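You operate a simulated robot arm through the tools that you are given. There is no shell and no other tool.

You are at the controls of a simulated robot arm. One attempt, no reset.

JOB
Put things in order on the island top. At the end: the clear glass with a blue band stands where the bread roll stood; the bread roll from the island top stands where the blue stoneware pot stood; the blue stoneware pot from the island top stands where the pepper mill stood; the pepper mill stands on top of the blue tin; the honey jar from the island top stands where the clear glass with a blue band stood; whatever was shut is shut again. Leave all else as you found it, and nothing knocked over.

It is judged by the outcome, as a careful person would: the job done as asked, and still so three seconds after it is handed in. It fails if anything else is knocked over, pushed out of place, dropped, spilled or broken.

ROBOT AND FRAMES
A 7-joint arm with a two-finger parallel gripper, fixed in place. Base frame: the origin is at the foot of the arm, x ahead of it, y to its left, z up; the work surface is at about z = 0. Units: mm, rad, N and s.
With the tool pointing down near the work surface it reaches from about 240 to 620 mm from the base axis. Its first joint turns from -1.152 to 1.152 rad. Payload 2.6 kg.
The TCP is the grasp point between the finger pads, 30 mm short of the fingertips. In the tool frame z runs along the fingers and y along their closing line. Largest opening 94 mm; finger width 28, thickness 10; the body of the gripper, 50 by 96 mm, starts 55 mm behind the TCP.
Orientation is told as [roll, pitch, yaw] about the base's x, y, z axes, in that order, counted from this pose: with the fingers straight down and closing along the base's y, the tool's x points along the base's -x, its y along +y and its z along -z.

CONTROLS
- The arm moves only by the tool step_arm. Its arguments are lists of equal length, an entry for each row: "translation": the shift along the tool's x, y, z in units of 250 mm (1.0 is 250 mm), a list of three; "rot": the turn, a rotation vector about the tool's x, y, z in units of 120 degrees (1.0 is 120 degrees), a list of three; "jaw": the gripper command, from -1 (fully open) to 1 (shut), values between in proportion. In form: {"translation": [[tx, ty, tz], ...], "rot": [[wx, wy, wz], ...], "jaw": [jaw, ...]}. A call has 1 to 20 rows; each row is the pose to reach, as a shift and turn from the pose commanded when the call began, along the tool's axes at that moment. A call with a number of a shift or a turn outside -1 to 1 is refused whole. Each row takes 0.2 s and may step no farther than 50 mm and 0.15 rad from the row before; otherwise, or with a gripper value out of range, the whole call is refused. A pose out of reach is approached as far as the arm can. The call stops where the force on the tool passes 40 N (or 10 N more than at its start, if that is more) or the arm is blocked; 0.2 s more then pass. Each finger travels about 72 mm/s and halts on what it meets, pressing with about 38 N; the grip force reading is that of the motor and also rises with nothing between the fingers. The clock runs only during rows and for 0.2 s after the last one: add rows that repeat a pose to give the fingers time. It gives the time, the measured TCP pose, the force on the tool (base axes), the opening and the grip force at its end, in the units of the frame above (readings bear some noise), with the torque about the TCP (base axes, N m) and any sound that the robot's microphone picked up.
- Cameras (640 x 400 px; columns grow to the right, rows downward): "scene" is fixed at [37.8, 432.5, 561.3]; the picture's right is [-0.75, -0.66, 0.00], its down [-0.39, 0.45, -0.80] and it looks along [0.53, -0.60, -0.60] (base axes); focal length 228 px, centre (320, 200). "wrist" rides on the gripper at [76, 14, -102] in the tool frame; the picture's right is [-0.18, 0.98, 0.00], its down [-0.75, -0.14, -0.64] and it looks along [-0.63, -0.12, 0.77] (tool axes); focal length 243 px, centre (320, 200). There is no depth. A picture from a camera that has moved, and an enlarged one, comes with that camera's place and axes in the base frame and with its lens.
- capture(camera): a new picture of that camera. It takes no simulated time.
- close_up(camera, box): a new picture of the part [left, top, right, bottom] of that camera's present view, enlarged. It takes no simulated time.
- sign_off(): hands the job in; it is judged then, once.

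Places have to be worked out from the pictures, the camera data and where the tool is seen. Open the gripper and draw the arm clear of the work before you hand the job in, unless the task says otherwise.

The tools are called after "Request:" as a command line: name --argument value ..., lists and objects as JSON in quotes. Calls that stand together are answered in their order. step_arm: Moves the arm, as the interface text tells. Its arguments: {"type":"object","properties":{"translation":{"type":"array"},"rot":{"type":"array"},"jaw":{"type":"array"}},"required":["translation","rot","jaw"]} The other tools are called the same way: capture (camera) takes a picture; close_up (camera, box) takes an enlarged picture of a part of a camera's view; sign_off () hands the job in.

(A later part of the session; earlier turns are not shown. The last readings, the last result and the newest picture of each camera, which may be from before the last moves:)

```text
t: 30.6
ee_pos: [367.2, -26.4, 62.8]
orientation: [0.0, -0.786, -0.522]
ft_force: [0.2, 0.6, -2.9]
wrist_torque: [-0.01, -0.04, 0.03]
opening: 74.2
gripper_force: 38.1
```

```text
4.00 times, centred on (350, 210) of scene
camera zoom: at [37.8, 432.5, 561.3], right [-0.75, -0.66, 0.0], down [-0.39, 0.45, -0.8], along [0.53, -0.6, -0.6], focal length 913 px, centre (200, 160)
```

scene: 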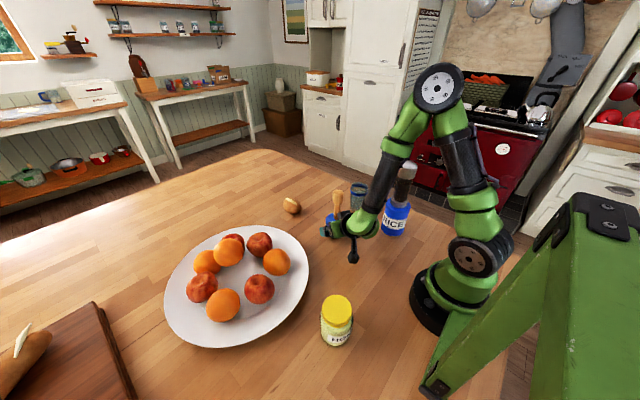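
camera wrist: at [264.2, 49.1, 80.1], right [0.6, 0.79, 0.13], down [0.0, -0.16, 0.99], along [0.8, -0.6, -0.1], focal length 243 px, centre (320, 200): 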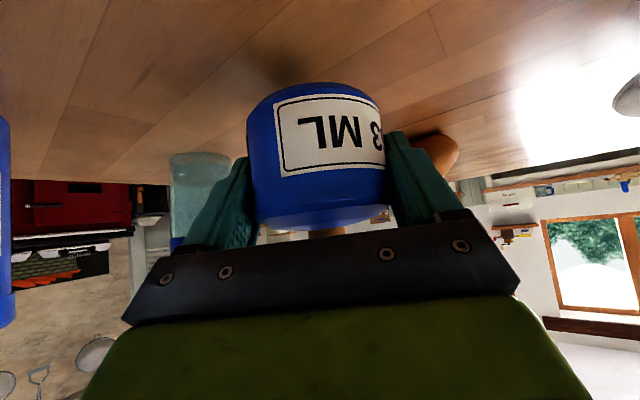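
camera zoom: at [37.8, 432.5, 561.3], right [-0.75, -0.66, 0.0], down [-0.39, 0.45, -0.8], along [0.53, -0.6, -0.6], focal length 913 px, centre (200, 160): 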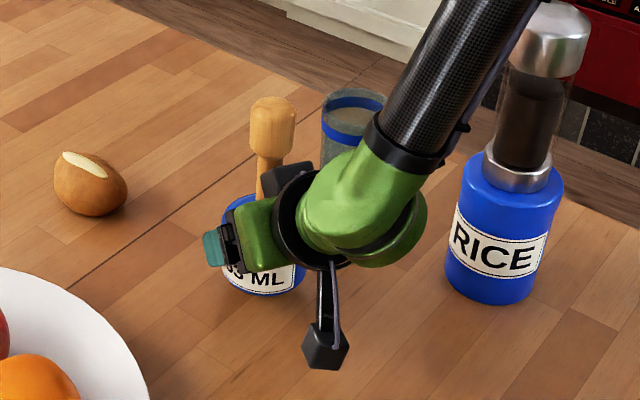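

Pot and stick rise together, steady. I lift further to z≈165 so everything passes above the glass.

Request:
step_arm --translation '[[-0.03, 0, -0.03], [-0.08, 0, -0.08], [-0.14, 0, -0.14], [-0.2, 0, -0.2], [-0.25, 0, -0.25], [-0.28, 0, -0.28], [-0.2885, 0, -0.2885], [-0.2885, 0, -0.2885]]' --rot '[[0, 0, 0], [0, 0, 0], [0, 0, 0], [0, 0, 0], [0, 0, 0], [0, 0, 0], [0, 0, 0], [0, 0, 0]]' --jaw '[1, 1, 1, 1, 1, 1, 1, 1]'

Request:
capture --camera "scene"

```text
t: 32.4
ee_pos: [366.5, -26.7, 164.1]
orientation: [-0.001, -0.784, -0.523]
ft_force: [-0.5, 0.6, -2.1]
wrist_torque: [0.03, -0.01, -0.02]
opening: 73.8
gripper_force: 38.3
```

```text
taken
```

scene: 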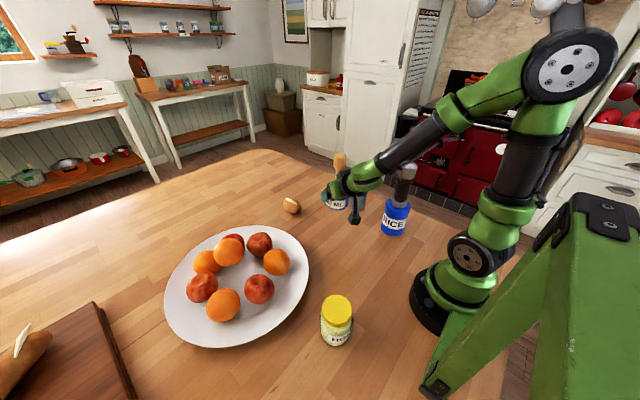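

The stick and pot are steady and above the glass height. I carry it along the diagonal toward the mill's old place, halfway first, watching the arm's clearance from the mill on the tin.

Request:
step_arm --translation '[[-0.03, -0.0113, 0.03], [-0.08, -0.0302, 0.08], [-0.14, -0.0528, 0.14], [-0.2, -0.0754, 0.2], [-0.25, -0.0943, 0.25], [-0.276, -0.104, 0.276], [-0.276, -0.104, 0.276]]' --rot '[[0, 0, 0], [0, 0, 0], [0, 0, 0], [0, 0, 0], [0, 0, 0], [0, 0, 0], [0, 0, 0]]' --jaw '[1, 1, 1, 1, 1, 1, 1]'

Request:
capture --camera "scene"

Request:
capture --camera "wrist"

```text
t: 34.0
ee_pos: [437.5, -96.7, 164.2]
orientation: [0.001, -0.783, -0.524]
ft_force: [0.9, 0.4, -3.1]
wrist_torque: [0.0, 0.02, 0.01]
opening: 74.2
gripper_force: 38.2
```

```text
taken
```

scene: 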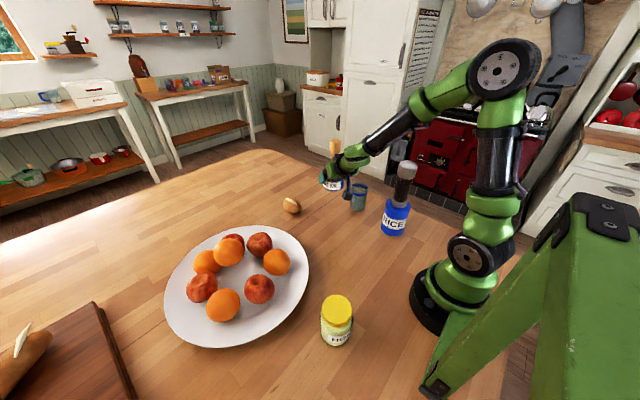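

```text
taken
camera wrist: at [336.1, -21.6, 182.2], right [0.6, 0.79, 0.13], down [0.0, -0.16, 0.99], along [0.8, -0.6, -0.1], focal length 243 px, centre (320, 200)
```

wrist: 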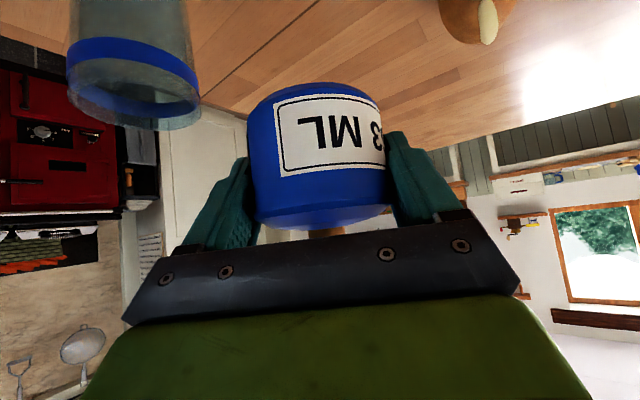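

Clearances look fine: the forearm is well above the mill. I carry on to above the target spot.

Request:
step_arm --translation '[[-0.03, -0.0113, 0.03], [-0.08, -0.0302, 0.08], [-0.14, -0.0528, 0.14], [-0.2, -0.0754, 0.2], [-0.25, -0.0943, 0.25], [-0.2755, -0.104, 0.2755], [-0.2755, -0.104, 0.2755]]' --rot '[[0, 0, 0], [0, 0, 0], [0, 0, 0], [0, 0, 0], [0, 0, 0], [0, 0, 0], [0, 0, 0]]' --jaw '[1, 1, 1, 1, 1, 1, 1]'

Request:
capture --camera "scene"

Request:
capture --camera "wrist"

```text
t: 35.6
ee_pos: [510.8, -168.3, 164.0]
orientation: [-0.001, -0.785, -0.521]
ft_force: [0.7, -0.1, -3.1]
wrist_torque: [0.0, 0.01, -0.03]
opening: 74.0
gripper_force: 37.9
```

```text
taken
```

scene: 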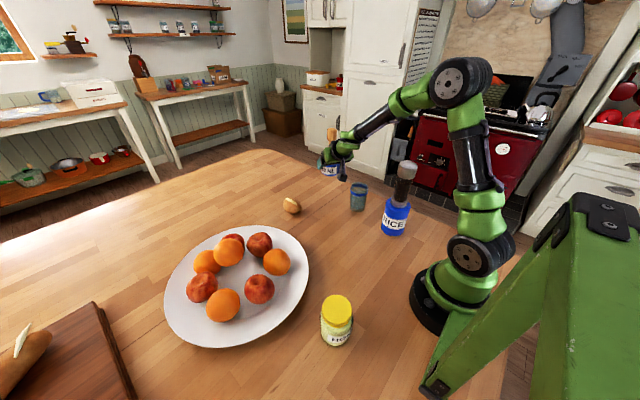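

```text
taken
camera wrist: at [407.8, -93.0, 182.1], right [0.6, 0.79, 0.13], down [0.0, -0.16, 0.99], along [0.8, -0.6, -0.1], focal length 243 px, centre (320, 200)
```

wrist: 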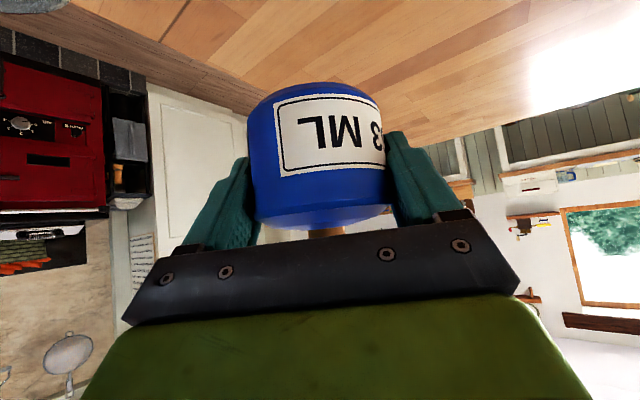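

The pot hangs over the target (≈(510.5,-168.5)). I lower it to about 8 mm above the table.

Request:
step_arm --translation '[[0.03, -0.003, 0.03], [0.08, -0.003, 0.08], [0.14, -0.003, 0.14], [0.2, -0.003, 0.2], [0.25, -0.003, 0.25], [0.29, -0.003, 0.29], [0.315, -0.003, 0.315], [0.3224, -0.003, 0.3224], [0.3224, -0.003, 0.3224]]' --rot '[[0, 0, 0], [0, 0, 0], [0, 0, 0], [0, 0, 0], [0, 0, 0], [0, 0, 0], [0, 0, 0], [0, 0, 0], [0, 0, 0]]' --jaw '[1, 1, 1, 1, 1, 1, 1, 1, 1]'

Request:
capture --camera "wrist"

Request:
close_up --camera "scene" --box '[280, 140, 400, 240]'

```text
t: 37.6
ee_pos: [510.4, -169.8, 51.5]
orientation: [0.001, -0.785, -0.52]
ft_force: [1.5, 2.3, 1.3]
wrist_torque: [-0.06, 0.49, -0.11]
opening: 73.7
gripper_force: 38.2
```

```text
taken
camera wrist: at [407.4, -94.0, 68.6], right [0.6, 0.79, 0.13], down [0.0, -0.16, 0.99], along [0.8, -0.6, -0.1], focal length 243 px, centre (320, 200)
```

wrist: 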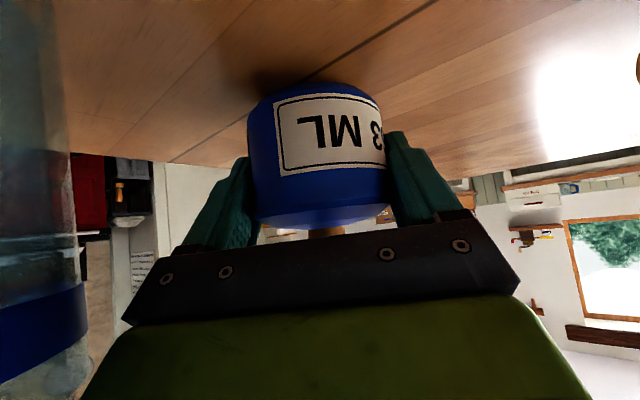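

```text
4.00 times, centred on (340, 190) of scene
camera zoom: at [37.8, 432.5, 561.3], right [-0.75, -0.66, 0.0], down [-0.39, 0.45, -0.8], along [0.53, -0.6, -0.6], focal length 913 px, centre (240, 240)
```

zoom: 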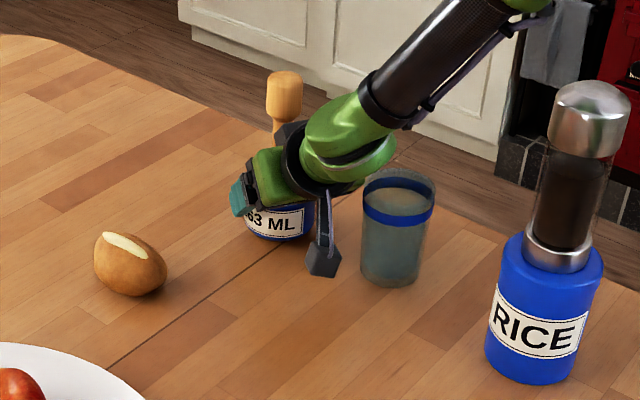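

The force/torque change (+4 N up, torque 0.49) points to contact about 95 mm behind the grasp point near (416,-157,103): a wrist part is touching the glass rim. I back straight up at once and check the glass.

Request:
step_arm --translation '[[-0.01, 0, -0.01], [-0.03, 0, -0.03], [-0.07, 0, -0.07], [-0.13, 0, -0.13], [-0.19, 0, -0.19], [-0.25, 0, -0.25], [-0.3, 0, -0.3], [-0.3224, 0, -0.3224], [-0.3224, 0, -0.3224]]' --rot '[[0, 0, 0], [0, 0, 0], [0, 0, 0], [0, 0, 0], [0, 0, 0], [0, 0, 0], [0, 0, 0], [0, 0, 0], [0, 0, 0]]' --jaw '[1, 1, 1, 1, 1, 1, 1, 1, 1]'

Request:
close_up --camera "scene" --box '[270, 150, 430, 250]'

Request:
capture --camera "scene"

```text
t: 39.6
ee_pos: [508.6, -169.8, 164.8]
orientation: [0.001, -0.785, -0.52]
ft_force: [-1.3, 0.6, -2.3]
wrist_torque: [0.0, -0.01, 0.01]
opening: 73.8
gripper_force: 38.2
```

```text
4.00 times, centred on (350, 200) of scene
camera zoom: at [37.8, 432.5, 561.3], right [-0.75, -0.66, 0.0], down [-0.39, 0.45, -0.8], along [0.53, -0.6, -0.6], focal length 913 px, centre (200, 200)
```

zoom: 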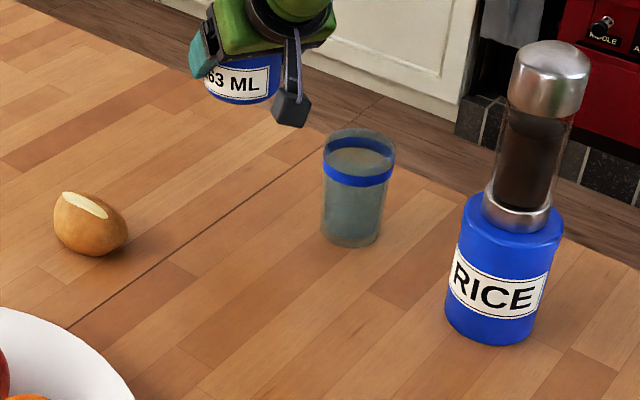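

```text
taken
```

scene: 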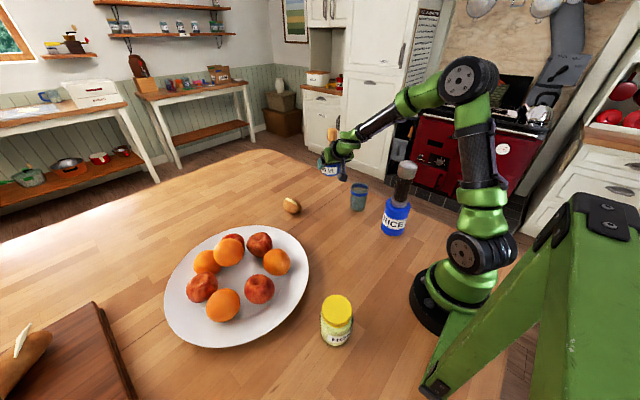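

The glass is upright and shifted at most ~2 mm (it is to be moved anyway). I rotate the hand with the pot a further -30° about the vertical so the wrist stays well away from the glass.

Request:
step_arm --translation '[[0, 0, 0], [0, 0, 0], [0, 0, 0], [0, 0, 0], [0, 0, 0], [0, 0, 0], [0, 0, 0]]' --rot '[[0.02, 0, 0.02], [0.055, 0, 0.055], [0.09, 0, 0.09], [0.125, 0, 0.125], [0.158, 0, 0.158], [0.1768, 0, 0.1768], [0.1768, 0, 0.1768]]' --jaw '[1, 1, 1, 1, 1, 1, 1]'

Request:
capture --camera "scene"

Request:
capture --camera "wrist"

```text
t: 41.2
ee_pos: [508.9, -168.8, 163.4]
orientation: [0.001, -0.787, -1.049]
ft_force: [0.9, 0.3, -3.7]
wrist_torque: [0.0, -0.04, -0.02]
opening: 73.5
gripper_force: 37.8
```

```text
taken
```

scene: 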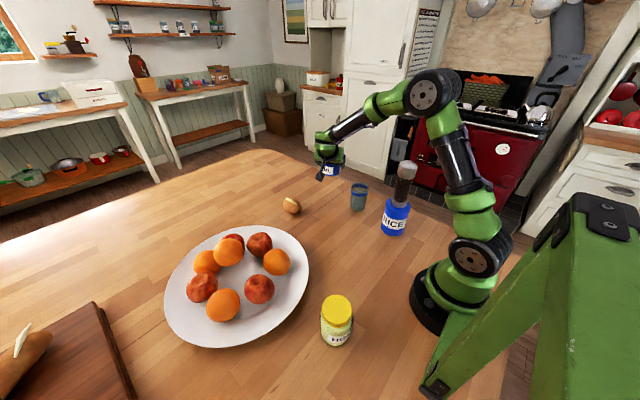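

```text
taken
camera wrist: at [458.4, -52.8, 182.3], right [0.92, 0.38, 0.13], down [-0.08, -0.14, 0.99], along [0.39, -0.92, -0.1], focal length 243 px, centre (320, 200)
```

wrist: 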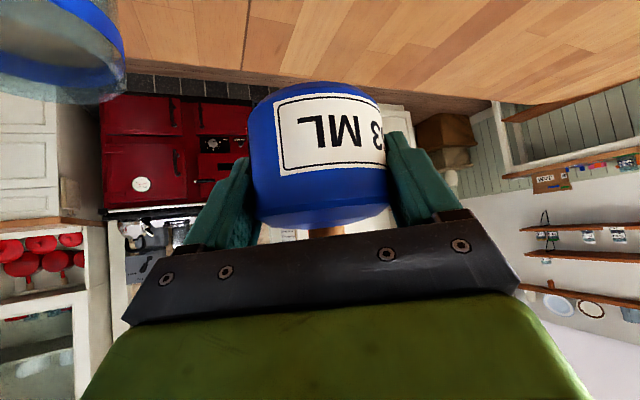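

The hand now heads at -60°, clear of the glass by ~45 mm by calculation. I lower the pot again to ~8 mm above the table.

Request:
step_arm --translation '[[0.03, 0, 0.03], [0.08, 0, 0.08], [0.14, 0, 0.14], [0.2, 0, 0.2], [0.25, 0, 0.25], [0.29, 0, 0.29], [0.315, 0, 0.315], [0.3224, 0, 0.3224], [0.3224, 0, 0.3224]]' --rot '[[0, 0, 0], [0, 0, 0], [0, 0, 0], [0, 0, 0], [0, 0, 0], [0, 0, 0], [0, 0, 0], [0, 0, 0], [0, 0, 0]]' --jaw '[1, 1, 1, 1, 1, 1, 1, 1, 1]'

Request:
capture --camera "wrist"

Request:
close_up --camera "scene" --box '[280, 140, 400, 240]'

```text
t: 43.2
ee_pos: [508.5, -169.0, 49.7]
orientation: [0.0, -0.784, -1.049]
ft_force: [0.3, -0.3, -2.7]
wrist_torque: [0.01, 0.02, -0.03]
opening: 73.5
gripper_force: 38.1
```

```text
taken
camera wrist: at [458.9, -52.7, 68.5], right [0.92, 0.38, 0.13], down [-0.08, -0.14, 0.99], along [0.39, -0.91, -0.1], focal length 243 px, centre (320, 200)
```

wrist: 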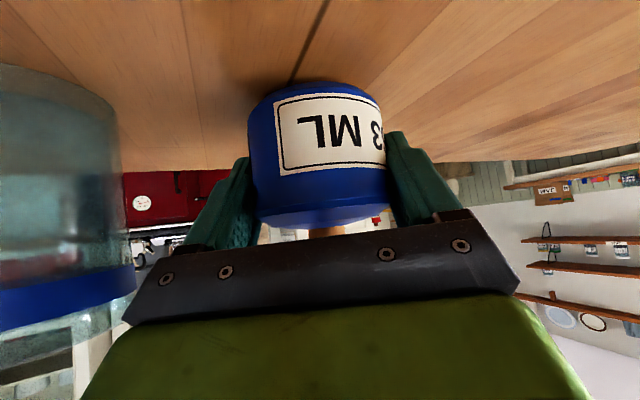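

```text
4.00 times, centred on (340, 190) of scene
camera zoom: at [37.8, 432.5, 561.3], right [-0.75, -0.66, 0.0], down [-0.39, 0.45, -0.8], along [0.53, -0.6, -0.6], focal length 913 px, centre (240, 240)
```

zoom: 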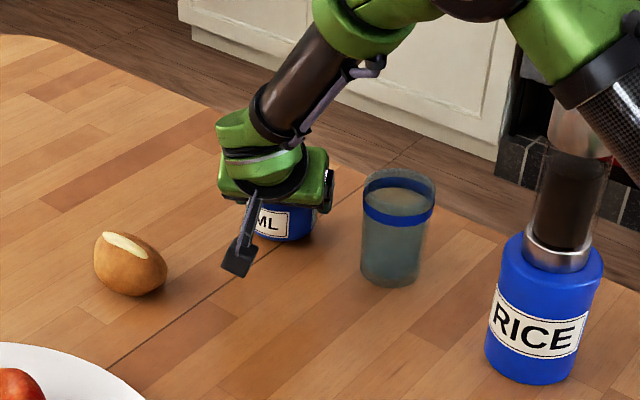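

Request:
capture --camera "scene"

Request:
close_up --camera "scene" --box '[360, 100, 520, 240]'

```text
taken
```

scene: 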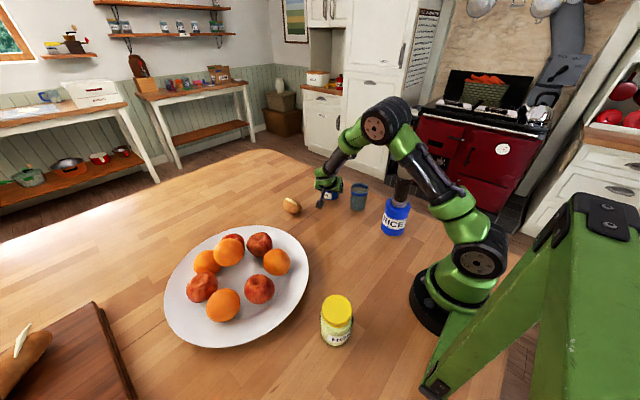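

```text
2.86 times, centred on (440, 170) of scene
camera zoom: at [37.8, 432.5, 561.3], right [-0.75, -0.66, 0.0], down [-0.39, 0.45, -0.8], along [0.53, -0.6, -0.6], focal length 652 px, centre (-23, 286)
```

zoom: 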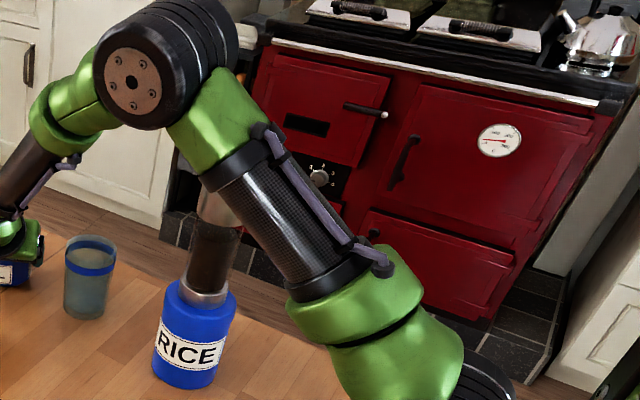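

Arm links appear clear of the mill, and forces show no contact (-2.7 N = pot weight). I lower the last millimetres slowly.

Request:
step_arm --translation '[[0.0057, 0, 0.0057], [0.0113, 0, 0.0113], [0.0156, 0, 0.0156], [0.0184, 0, 0.0184], [0.0184, 0, 0.0184]]' --rot '[[0, 0, 0], [0, 0, 0], [0, 0, 0], [0, 0, 0], [0, 0, 0]]' --jaw '[1, 1, 1, 1, 1]'

```text
t: 44.4
ee_pos: [509.7, -168.7, 43.5]
orientation: [0.0, -0.785, -1.047]
ft_force: [0.0, 0.2, -3.1]
wrist_torque: [0.02, 0.03, 0.02]
opening: 73.6
gripper_force: 37.8
```

Request:
step_arm --translation '[[0.0028, 0, 0.0028], [0.0057, 0, 0.0057], [0.0071, 0, 0.0071], [0.0071, 0, 0.0071]]' --rot '[[0, 0, 0], [0, 0, 0], [0, 0, 0], [0, 0, 0]]' --jaw '[1, 1, 1, 1]'

```text
t: 45.4
ee_pos: [511.5, -170.0, 41.8]
orientation: [0.002, -0.786, -1.047]
ft_force: [-1.6, 2.0, 17.7]
wrist_torque: [-0.34, 0.64, -0.12]
opening: 73.9
gripper_force: 38.6
```

Contact with the table. I relieve ~1 mm of preload and open the fingers gradually.

Request:
step_arm --translation '[[-0.0028, 0, -0.0028], [-0.0028, 0, -0.0028], [-0.0028, 0, -0.0028], [-0.0028, 0, -0.0028], [-0.0028, 0, -0.0028], [-0.0028, 0, -0.0028]]' --rot '[[0, 0, 0], [0, 0, 0], [0, 0, 0], [0, 0, 0], [0, 0, 0], [0, 0, 0]]' --jaw '[1, -0.5, -0.6, -0.68, -0.85, -1]'

Request:
capture --camera "wrist"

Request:
close_up --camera "scene" --box '[280, 140, 400, 240]'

```text
t: 46.8
ee_pos: [509.8, -170.0, 42.6]
orientation: [0.001, -0.784, -1.048]
ft_force: [-0.1, 0.1, 0.4]
wrist_torque: [0.02, 0.0, 0.0]
opening: 94.0
gripper_force: 0.1
```

```text
taken
camera wrist: at [458.7, -52.7, 60.2], right [0.92, 0.38, 0.13], down [-0.08, -0.14, 0.99], along [0.39, -0.91, -0.1], focal length 243 px, centre (320, 200)
```

wrist: 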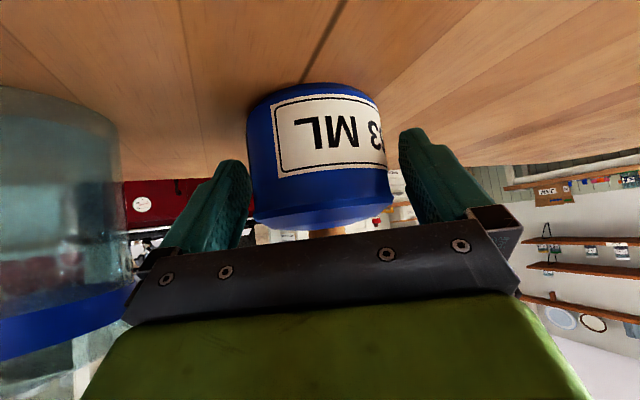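

```text
4.00 times, centred on (340, 190) of scene
camera zoom: at [37.8, 432.5, 561.3], right [-0.75, -0.66, 0.0], down [-0.39, 0.45, -0.8], along [0.53, -0.6, -0.6], focal length 913 px, centre (240, 240)
```

zoom: 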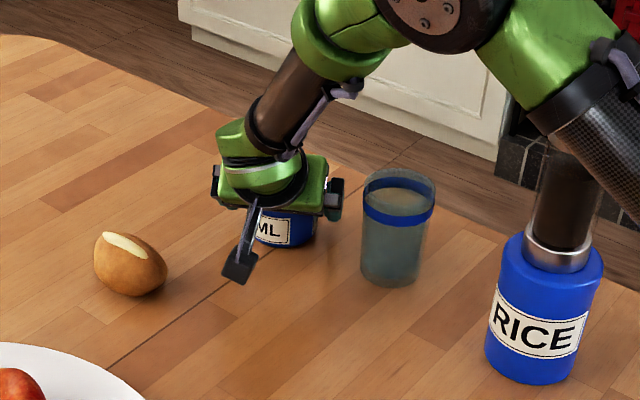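

The pot stands free. I back off horizontally 30 mm, then rise straight up 200 mm.

Request:
step_arm --translation '[[0.02, 0, -0.02], [0.05, 0, -0.05], [0.085, 0, -0.085], [0.065, 0, -0.105], [0.015, 0, -0.155], [-0.065, 0, -0.235], [-0.165, 0, -0.335], [-0.265, 0, -0.435], [-0.365, 0, -0.535], [-0.44, 0, -0.61], [-0.481, 0, -0.651], [-0.481, 0, -0.651]]' --rot '[[0, 0, 0], [0, 0, 0], [0, 0, 0], [0, 0, 0], [0, 0, 0], [0, 0, 0], [0, 0, 0], [0, 0, 0], [0, 0, 0], [0, 0, 0], [0, 0, 0], [0, 0, 0]]' --jaw '[-1, -1, -1, -1, -1, -1, -1, -1, -1, -1, -1, -1]'

Request:
capture --camera "scene"

Request:
close_up --camera "scene" --box '[270, 150, 430, 250]'

```text
t: 49.4
ee_pos: [494.2, -143.2, 243.6]
orientation: [0.001, -0.786, -1.048]
ft_force: [-0.6, 1.1, -0.1]
wrist_torque: [-0.01, 0.0, 0.01]
opening: 93.8
gripper_force: 0.1
```

```text
taken
```

scene: 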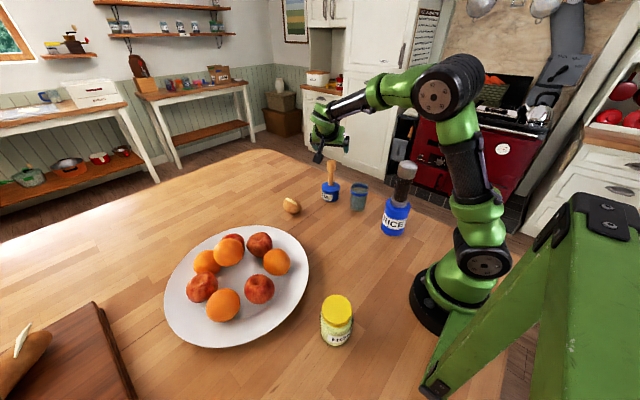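

```text
4.00 times, centred on (350, 200) of scene
camera zoom: at [37.8, 432.5, 561.3], right [-0.75, -0.66, 0.0], down [-0.39, 0.45, -0.8], along [0.53, -0.6, -0.6], focal length 913 px, centre (200, 200)
```

zoom: 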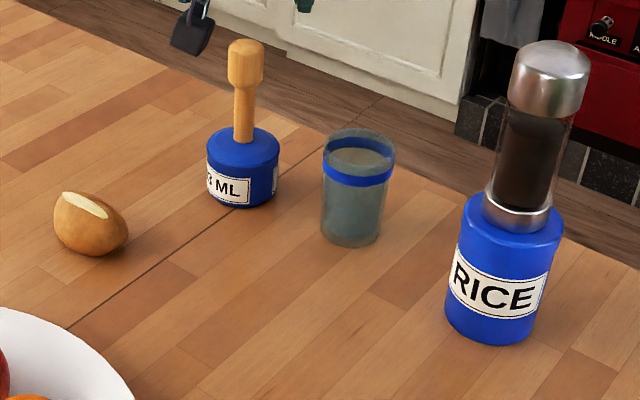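

The pot stands where the mill stood and all is upright. I untilt the hand while rising a little.

Request:
step_arm --translation '[[-0.03, 0, -0.03], [-0.06, 0, -0.06], [-0.09, 0, -0.09], [-0.12, 0, -0.12], [-0.15, 0, -0.15], [-0.17, 0, -0.17], [-0.17, 0, -0.17]]' --rot '[[0, 0.0625, 0], [0, 0.125, 0], [0, 0.1875, 0], [0, 0.25, 0], [0, 0.3125, 0], [0, 0.375, 0], [0, 0.375, 0]]' --jaw '[-1, -1, -1, -1, -1, -1, -1]'

Request:
capture --camera "wrist"

```text
t: 51.0
ee_pos: [493.1, -143.2, 301.4]
orientation: [0.0, 0.003, -1.045]
ft_force: [-1.6, 0.0, -0.1]
wrist_torque: [-0.03, 0.01, 0.04]
opening: 94.2
gripper_force: 0.0
```

```text
taken
camera wrist: at [468.7, -70.3, 403.8], right [0.94, 0.33, 0.0], down [0.26, -0.72, 0.64], along [0.21, -0.6, -0.77], focal length 243 px, centre (320, 200)
```

wrist: 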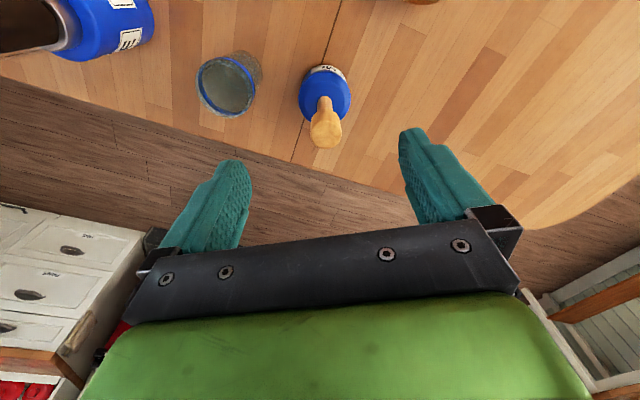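

Now the roll: I turn the hand back to yaw 0 and move above it for a close look.

Request:
step_arm --translation '[[0.043, 0.0486, 0.021], [0.086, 0.0972, 0.042], [0.129, 0.1459, 0.063], [0.172, 0.1945, 0.084], [0.215, 0.2431, 0.105], [0.258, 0.2917, 0.126], [0.301, 0.3404, 0.147], [0.344, 0.389, 0.168], [0.344, 0.389, 0.168]]' --rot '[[0, 0, -0.0625], [0, 0, -0.125], [0, 0, -0.1875], [0, 0, -0.25], [0, 0, -0.3125], [0, 0, -0.375], [0, 0, -0.4375], [0, 0, -0.5], [0, 0, -0.5]]' --jaw '[-1, -1, -1, -1, -1, -1, -1, -1, -1]'

Request:
capture --camera "wrist"

Request:
close_up --camera "scene" --box '[270, 185, 320, 225]'

```text
t: 53.0
ee_pos: [535.8, -19.9, 260.4]
orientation: [-0.001, -0.001, 0.001]
ft_force: [-0.5, -0.6, 0.3]
wrist_torque: [-0.02, 0.01, -0.04]
opening: 94.0
gripper_force: 0.0
```

```text
taken
camera wrist: at [459.6, -5.5, 362.1], right [0.18, 0.98, 0.0], down [0.75, -0.14, 0.64], along [0.63, -0.12, -0.77], focal length 243 px, centre (320, 200)
```

wrist: 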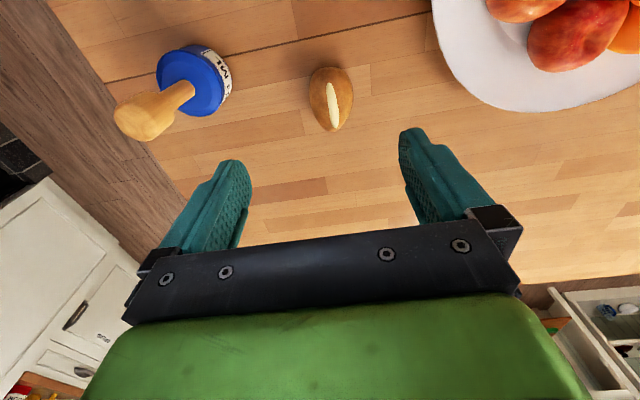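

```text
10.00 times, centred on (295, 205) of scene
camera zoom: at [37.7, 432.5, 561.3], right [-0.75, -0.66, 0.0], down [-0.39, 0.45, -0.8], along [0.53, -0.6, -0.6], focal length 2281 px, centre (570, 150)
```

zoom: 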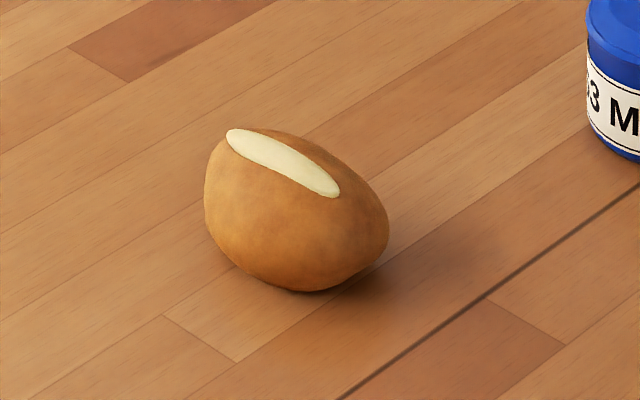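

The roll's centre computes to ≈(569,-11), long axis along x, width ≈58 mm across y. I go above it and down to z≈110 first.

Request:
step_arm --translation '[[-0.03, 0.008, 0.12], [-0.06, 0.016, 0.26], [-0.1, 0.026, 0.4], [-0.13, 0.034, 0.54], [-0.136, 0.036, 0.6], [-0.136, 0.036, 0.6]]' --rot '[[0, 0, 0], [0, 0, 0], [0, 0, 0], [0, 0, 0], [0, 0, 0], [0, 0, 0]]' --jaw '[-1, -1, -1, -1, -1, -1]'

Request:
capture --camera "wrist"

Request:
close_up --camera "scene" --box '[250, 150, 350, 230]'

```text
t: 54.4
ee_pos: [569.8, -11.0, 108.8]
orientation: [-0.002, 0.0, 0.001]
ft_force: [0.0, 0.1, 1.5]
wrist_torque: [0.02, 0.01, -0.03]
opening: 93.8
gripper_force: 0.1
```

```text
taken
camera wrist: at [493.6, 2.7, 212.2], right [0.18, 0.98, 0.0], down [0.75, -0.14, 0.64], along [0.63, -0.12, -0.77], focal length 243 px, centre (320, 200)
```

wrist: 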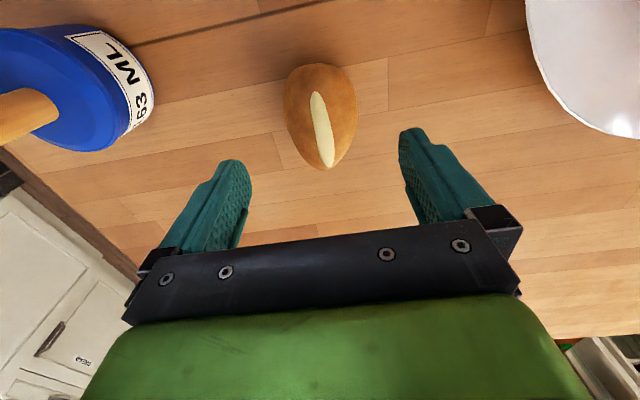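

```text
5.00 times, centred on (300, 190) of scene
camera zoom: at [37.8, 432.5, 561.3], right [-0.75, -0.66, 0.0], down [-0.39, 0.45, -0.8], along [0.53, -0.6, -0.6], focal length 1141 px, centre (420, 250)
```

zoom: 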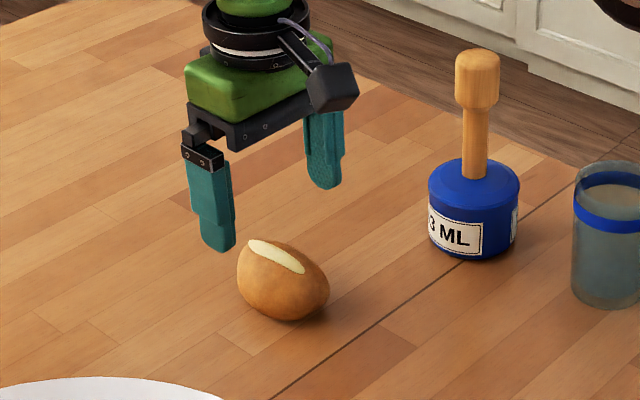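

Aligned. I descend to z≈34 and close on the roll.

Request:
step_arm --translation '[[0.004, 0, 0.08], [0.004, 0, 0.16], [0.004, 0, 0.23], [0.004, 0, 0.28], [0.004, 0, 0.302], [0.004, 0, 0.302]]' --rot '[[0, 0, 0], [0, 0, 0], [0, 0, 0], [0, 0, 0], [0, 0, 0], [0, 0, 0]]' --jaw '[-1, -1, -1, -1, -1, -1]'

Request:
capture --camera "wrist"

```text
t: 55.8
ee_pos: [568.6, -12.2, 34.5]
orientation: [0.0, 0.0, 0.0]
ft_force: [-0.2, 0.0, 0.7]
wrist_torque: [0.0, 0.01, 0.02]
opening: 94.1
gripper_force: 0.0
```

```text
taken
camera wrist: at [492.2, 2.9, 136.2], right [0.18, 0.98, 0.0], down [0.75, -0.14, 0.64], along [0.63, -0.12, -0.77], focal length 243 px, centre (320, 200)
```

wrist: 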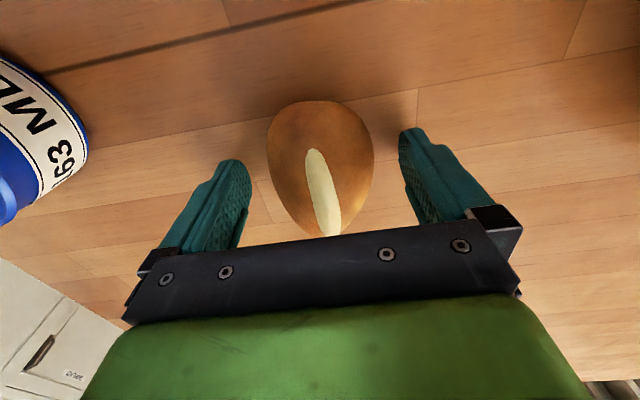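

The widest part of the roll is nearer x≈560, so I shift back 6 mm and close.

Request:
step_arm --translation '[[0.024, 0.002, 0], [0.024, 0.002, 0], [0.024, 0.002, 0], [0.024, 0.002, 0], [0.024, 0.002, 0], [0.024, 0.002, 0], [0.024, 0.002, 0]]' --rot '[[0, 0, 0], [0, 0, 0], [0, 0, 0], [0, 0, 0], [0, 0, 0], [0, 0, 0], [0, 0, 0]]' --jaw '[-1, -1, -0.5, -0.1, 0.4, 1, 1]'

Request:
capture --camera "wrist"

```text
t: 57.4
ee_pos: [561.5, -11.3, 34.7]
orientation: [0.001, 0.0, -0.001]
ft_force: [0.0, 0.3, 1.1]
wrist_torque: [0.02, 0.02, 0.01]
opening: 54.4
gripper_force: 37.5
```

```text
taken
camera wrist: at [485.9, 3.3, 136.6], right [0.18, 0.98, 0.0], down [0.75, -0.14, 0.64], along [0.63, -0.12, -0.77], focal length 243 px, centre (320, 200)
```

wrist: 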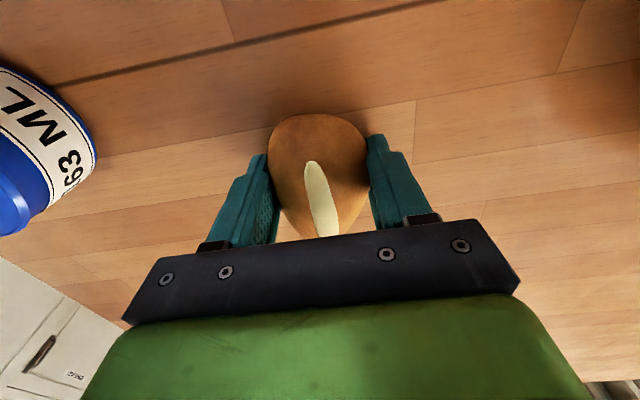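

Gripped at 54.4 mm. I lift 20 mm gently and check.

Request:
step_arm --translation '[[0, 0, -0.012], [0, 0, -0.03], [0, 0, -0.05], [0, 0, -0.07], [0, 0, -0.08], [0, 0, -0.08]]' --rot '[[0, 0, 0], [0, 0, 0], [0, 0, 0], [0, 0, 0], [0, 0, 0], [0, 0, 0]]' --jaw '[1, 1, 1, 1, 1, 1]'

Request:
close_up --camera "scene" --box '[250, 150, 350, 230]'

Request:
capture --camera "wrist"

```text
t: 58.8
ee_pos: [561.3, -12.4, 55.0]
orientation: [-0.001, 0.001, 0.002]
ft_force: [-0.4, -0.2, -0.4]
wrist_torque: [0.04, 0.02, 0.0]
opening: 54.2
gripper_force: 38.1
```

```text
5.00 times, centred on (300, 190) of scene
camera zoom: at [37.8, 432.5, 561.3], right [-0.75, -0.66, 0.0], down [-0.39, 0.45, -0.8], along [0.53, -0.6, -0.6], focal length 1141 px, centre (420, 250)
```

zoom: 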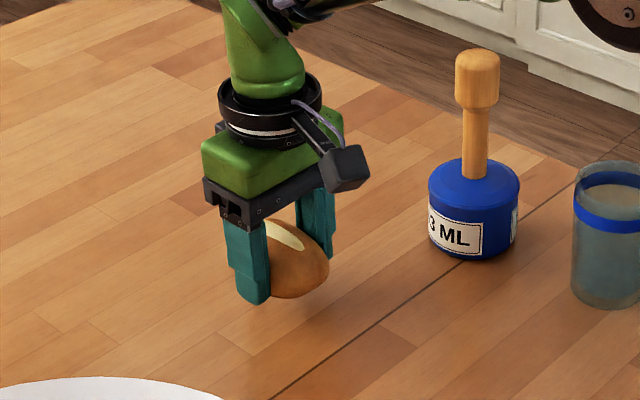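

```text
taken
camera wrist: at [486.1, 3.3, 156.8], right [0.18, 0.98, 0.0], down [0.75, -0.14, 0.64], along [0.63, -0.12, -0.77], focal length 243 px, centre (320, 200)
```

wrist: 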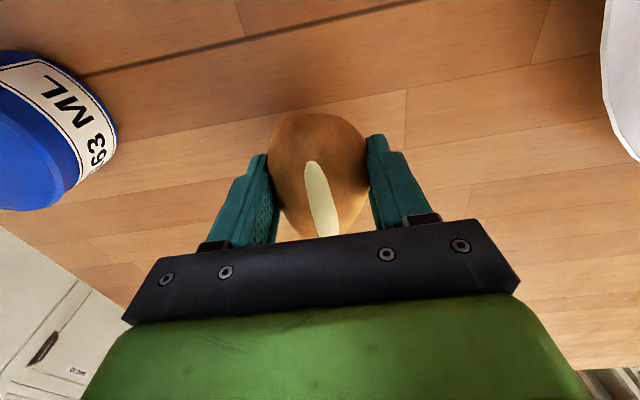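

The roll is held securely. I raise it and carry it to above the pot's old place (367,-27).

Request:
step_arm --translation '[[0, 0, -0.06], [0, 0, -0.15], [0.04, -0.003, -0.23], [0.12, -0.01, -0.261], [0.24, -0.02, -0.261], [0.36, -0.03, -0.261], [0.48, -0.04, -0.261], [0.6, -0.05, -0.261], [0.7, -0.057, -0.261], [0.77, -0.063, -0.261], [0.806, -0.066, -0.261], [0.806, -0.066, -0.261]]' --rot '[[0, 0, 0], [0, 0, 0], [0, 0, 0], [0, 0, 0], [0, 0, 0], [0, 0, 0], [0, 0, 0], [0, 0, 0], [0, 0, 0], [0, 0, 0], [0, 0, 0], [0, 0, 0]]' --jaw '[1, 1, 1, 1, 1, 1, 1, 1, 1, 1, 1, 1]'

Request:
capture --camera "scene"

Request:
capture --camera "wrist"

```text
t: 61.4
ee_pos: [361.1, -27.1, 119.3]
orientation: [0.0, 0.0, 0.001]
ft_force: [0.0, -0.1, -0.9]
wrist_torque: [0.02, 0.03, -0.01]
opening: 54.3
gripper_force: 38.7
```

```text
taken
```

scene: 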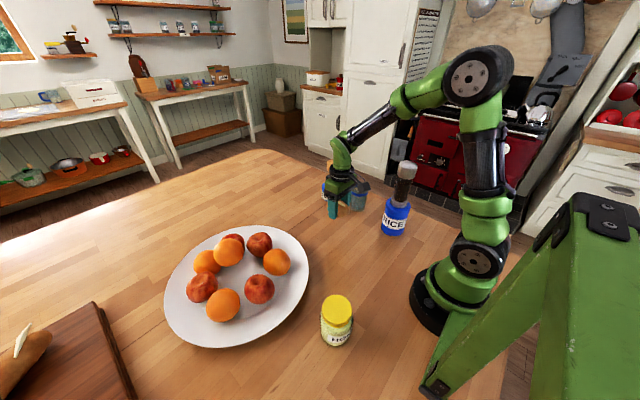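

```text
taken
camera wrist: at [284.8, -12.9, 222.1], right [0.18, 0.98, 0.0], down [0.75, -0.14, 0.64], along [0.63, -0.12, -0.77], focal length 243 px, centre (320, 200)
```

wrist: 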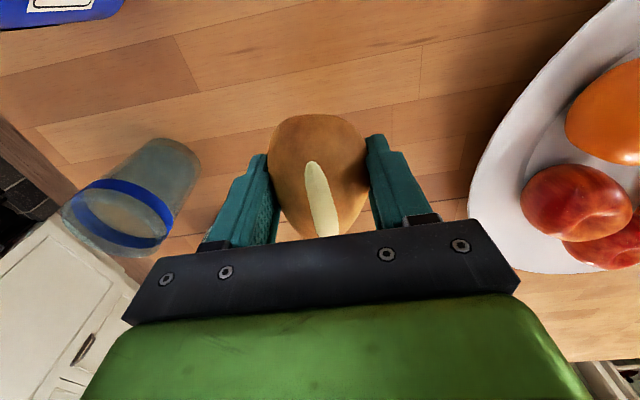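

Over the spot with clear space around. I lower to ~2 mm above contact height.

Request:
step_arm --translation '[[0, 0, 0.06], [0, 0, 0.14], [0, 0, 0.22], [0, 0, 0.28], [0, 0, 0.32], [0, 0, 0.334], [0, 0, 0.334]]' --rot '[[0, 0, 0], [0, 0, 0], [0, 0, 0], [0, 0, 0], [0, 0, 0], [0, 0, 0], [0, 0, 0]]' --jaw '[1, 1, 1, 1, 1, 1, 1]'

Request:
step_arm --translation '[[0, 0, 0.003], [0, 0, 0.006], [0, 0, 0.008], [0, 0, 0.008]]' --rot '[[0, 0, 0], [0, 0, 0], [0, 0, 0], [0, 0, 0]]' --jaw '[1, 1, 1, 1]'

```text
t: 63.0
ee_pos: [361.7, -28.4, 36.5]
orientation: [0.0, 0.0, 0.0]
ft_force: [0.6, -0.4, -1.0]
wrist_torque: [0.02, 0.02, 0.03]
opening: 53.9
gripper_force: 37.8
```

```text
t: 64.0
ee_pos: [361.3, -27.1, 35.2]
orientation: [-0.001, 0.001, -0.001]
ft_force: [-1.3, 0.0, 3.1]
wrist_torque: [-0.06, 0.04, 0.02]
opening: 53.9
gripper_force: 37.8
```

The roll touches the table lightly (~4 N). I open gradually and look.

Request:
step_arm --translation '[[0, 0, 0], [0, 0, 0], [0, 0, 0], [0, 0, 0], [0, 0, 0], [0, 0, 0]]' --rot '[[0, 0, 0], [0, 0, 0], [0, 0, 0], [0, 0, 0], [0, 0, 0], [0, 0, 0]]' --jaw '[-0.1, -0.18, -0.3, -0.5, -0.8, -1]'

Request:
capture --camera "wrist"

```text
t: 65.4
ee_pos: [360.6, -28.2, 34.2]
orientation: [0.0, 0.001, 0.0]
ft_force: [-0.4, 0.7, 0.5]
wrist_torque: [-0.02, 0.0, 0.0]
opening: 94.0
gripper_force: 0.0
```

```text
taken
camera wrist: at [284.8, -13.0, 136.3], right [0.18, 0.98, 0.0], down [0.75, -0.14, 0.64], along [0.63, -0.12, -0.77], focal length 243 px, centre (320, 200)
```

wrist: 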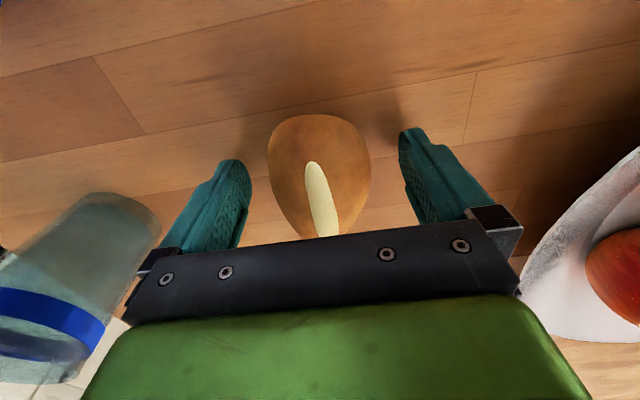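

The roll rests where the pot stood. I rise straight up, then move across above the glass for a look.

Request:
step_arm --translation '[[0, 0, -0.06], [0, 0, -0.18], [0, 0, -0.34], [0, 0, -0.5], [0, 0, -0.66], [0, 0, -0.82], [0, 0, -0.86], [-0.01, -0.1, -0.86], [-0.02, -0.24, -0.86], [-0.03, -0.4, -0.86], [-0.04, -0.54, -0.86], [-0.046, -0.64, -0.86], [-0.046, -0.652, -0.86], [-0.046, -0.652, -0.86]]' --rot '[[0, 0, 0], [0, 0, 0], [0, 0, 0], [0, 0, 0], [0, 0, 0], [0, 0, 0], [0, 0, 0], [0, 0, 0], [0, 0, 0], [0, 0, 0], [0, 0, 0], [0, 0, 0], [0, 0, 0], [0, 0, 0]]' --jaw '[-1, -1, -1, -1, -1, -1, -1, -1, -1, -1, -1, -1, -1, -1]'

Request:
capture --camera "wrist"

Request:
capture --camera "scene"

Request:
close_up --camera "wrist" --box '[260, 10, 400, 150]'

```text
t: 68.4
ee_pos: [372.6, -190.8, 249.6]
orientation: [0.0, 0.0, -0.001]
ft_force: [-0.4, 0.0, 0.0]
wrist_torque: [0.0, -0.01, 0.02]
opening: 94.0
gripper_force: 0.0
```

```text
taken
camera wrist: at [296.8, -176.1, 351.3], right [0.18, 0.98, 0.0], down [0.75, -0.14, 0.64], along [0.63, -0.12, -0.77], focal length 243 px, centre (320, 200)
```

wrist: 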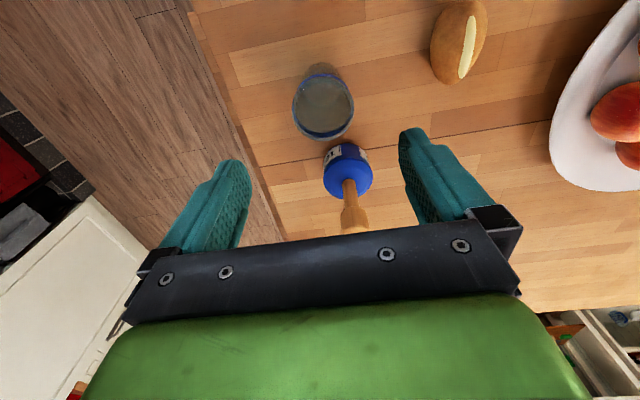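

```text
taken
```

scene: 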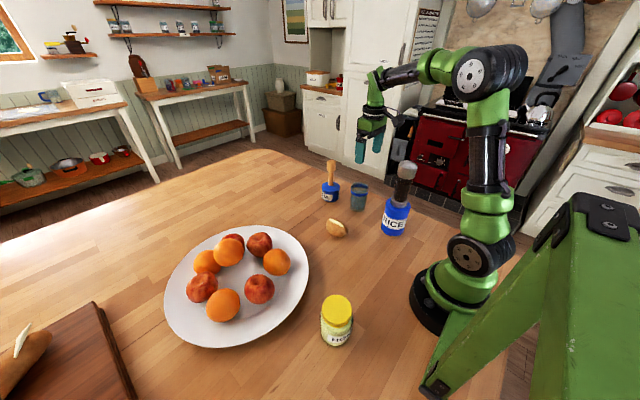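

```text
2.86 times, centred on (330, 80) of wrist
camera zoom: at [296.8, -176.1, 351.3], right [0.18, 0.98, 0.0], down [0.75, -0.14, 0.64], along [0.63, -0.12, -0.77], focal length 693 px, centre (291, 543)
```

zoom: 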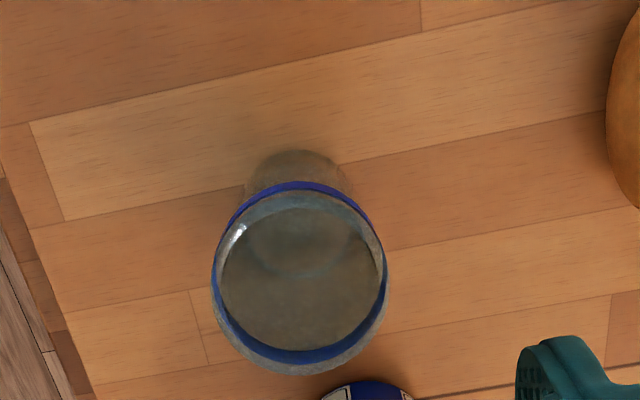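

The roll sits at the pot's old place. The glass axis computes to ≈(386,-188.5), rim z≈103. I move above it and down to z≈170 to check alignment.

Request:
step_arm --translation '[[-0.02, 0.002, 0.08], [-0.04, 0.004, 0.18], [-0.056, 0.004, 0.28], [-0.056, 0.004, 0.318], [-0.056, 0.004, 0.318]]' --rot '[[0, 0, 0], [0, 0, 0], [0, 0, 0], [0, 0, 0], [0, 0, 0]]' --jaw '[-1, -1, -1, -1, -1]'

Request:
capture --camera "wrist"

Request:
close_up --camera "wrist" --box '[220, 40, 420, 200]'

Request:
close_up --camera "scene" --box '[310, 130, 430, 230]'

```text
t: 69.6
ee_pos: [387.7, -190.6, 169.1]
orientation: [0.001, 0.001, 0.001]
ft_force: [0.3, 0.0, 0.2]
wrist_torque: [-0.01, -0.01, 0.0]
opening: 94.0
gripper_force: 0.0
```

```text
taken
camera wrist: at [310.6, -175.3, 271.3], right [0.18, 0.98, 0.0], down [0.75, -0.14, 0.64], along [0.63, -0.12, -0.77], focal length 243 px, centre (320, 200)
```

wrist: 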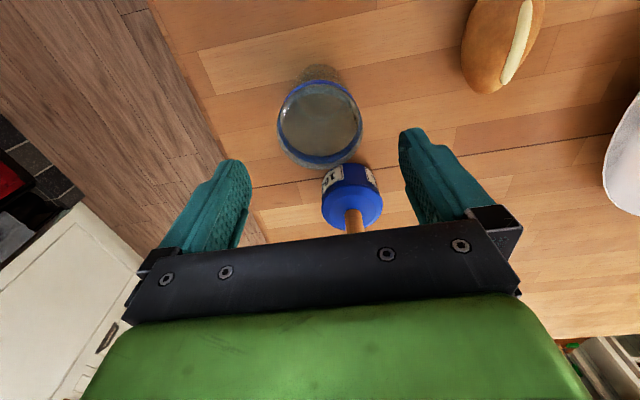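

```text
2.50 times, centred on (320, 120) of wrist
camera zoom: at [310.6, -175.3, 271.3], right [0.18, 0.98, 0.0], down [0.75, -0.14, 0.64], along [0.63, -0.12, -0.77], focal length 606 px, centre (320, 400)
```

zoom: 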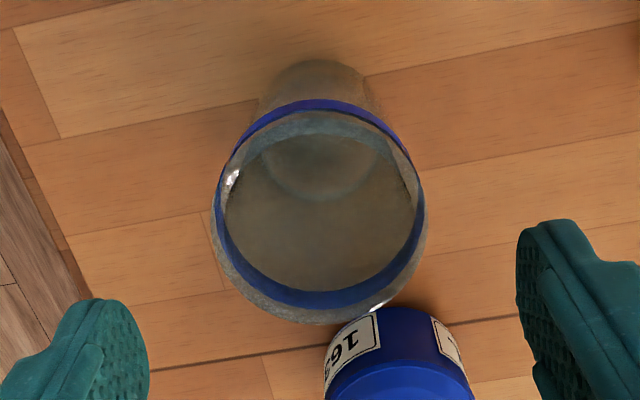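

```text
4.00 times, centred on (370, 180) of scene
camera zoom: at [37.8, 432.5, 561.3], right [-0.75, -0.66, 0.0], down [-0.39, 0.45, -0.8], along [0.53, -0.6, -0.6], focal length 913 px, centre (120, 280)
```

zoom: 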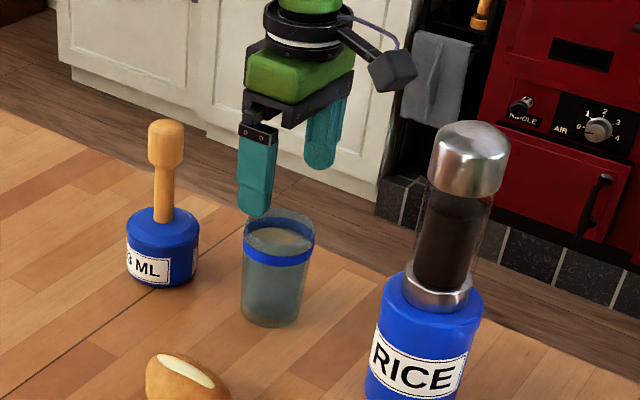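

Glass is centred laterally, axis x≈385. I descend to z≈60 around it.

Request:
step_arm --translation '[[0.004, 0, 0.08], [0.004, 0, 0.18], [0.004, 0, 0.28], [0.004, 0, 0.36], [0.004, 0, 0.42], [0.004, 0, 0.44], [0.004, 0, 0.44]]' --rot '[[0, 0, 0], [0, 0, 0], [0, 0, 0], [0, 0, 0], [0, 0, 0], [0, 0, 0], [0, 0, 0]]' --jaw '[-1, -1, -1, -1, -1, -1, -1]'

Request:
capture --camera "wrist"

Request:
capture --camera "scene"

```text
t: 71.2
ee_pos: [386.3, -188.9, 60.4]
orientation: [-0.001, -0.001, -0.001]
ft_force: [-0.2, 0.0, 0.8]
wrist_torque: [0.0, 0.02, 0.01]
opening: 93.9
gripper_force: 0.0
```

```text
taken
camera wrist: at [309.3, -174.9, 161.6], right [0.18, 0.98, 0.0], down [0.75, -0.14, 0.64], along [0.63, -0.12, -0.77], focal length 243 px, centre (320, 200)
```

wrist: 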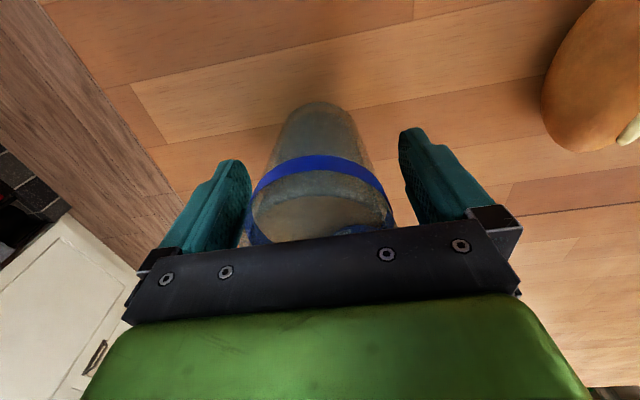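

```text
taken
```

scene: 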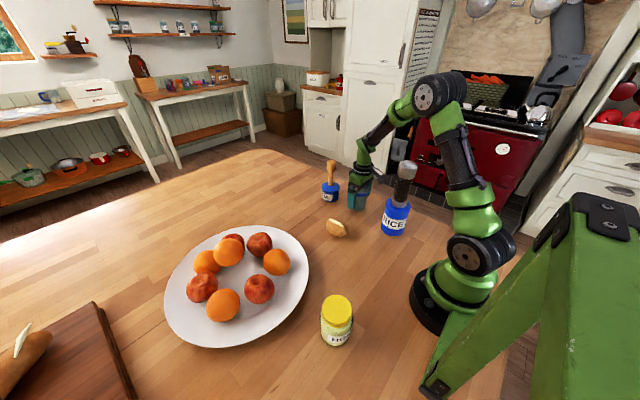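

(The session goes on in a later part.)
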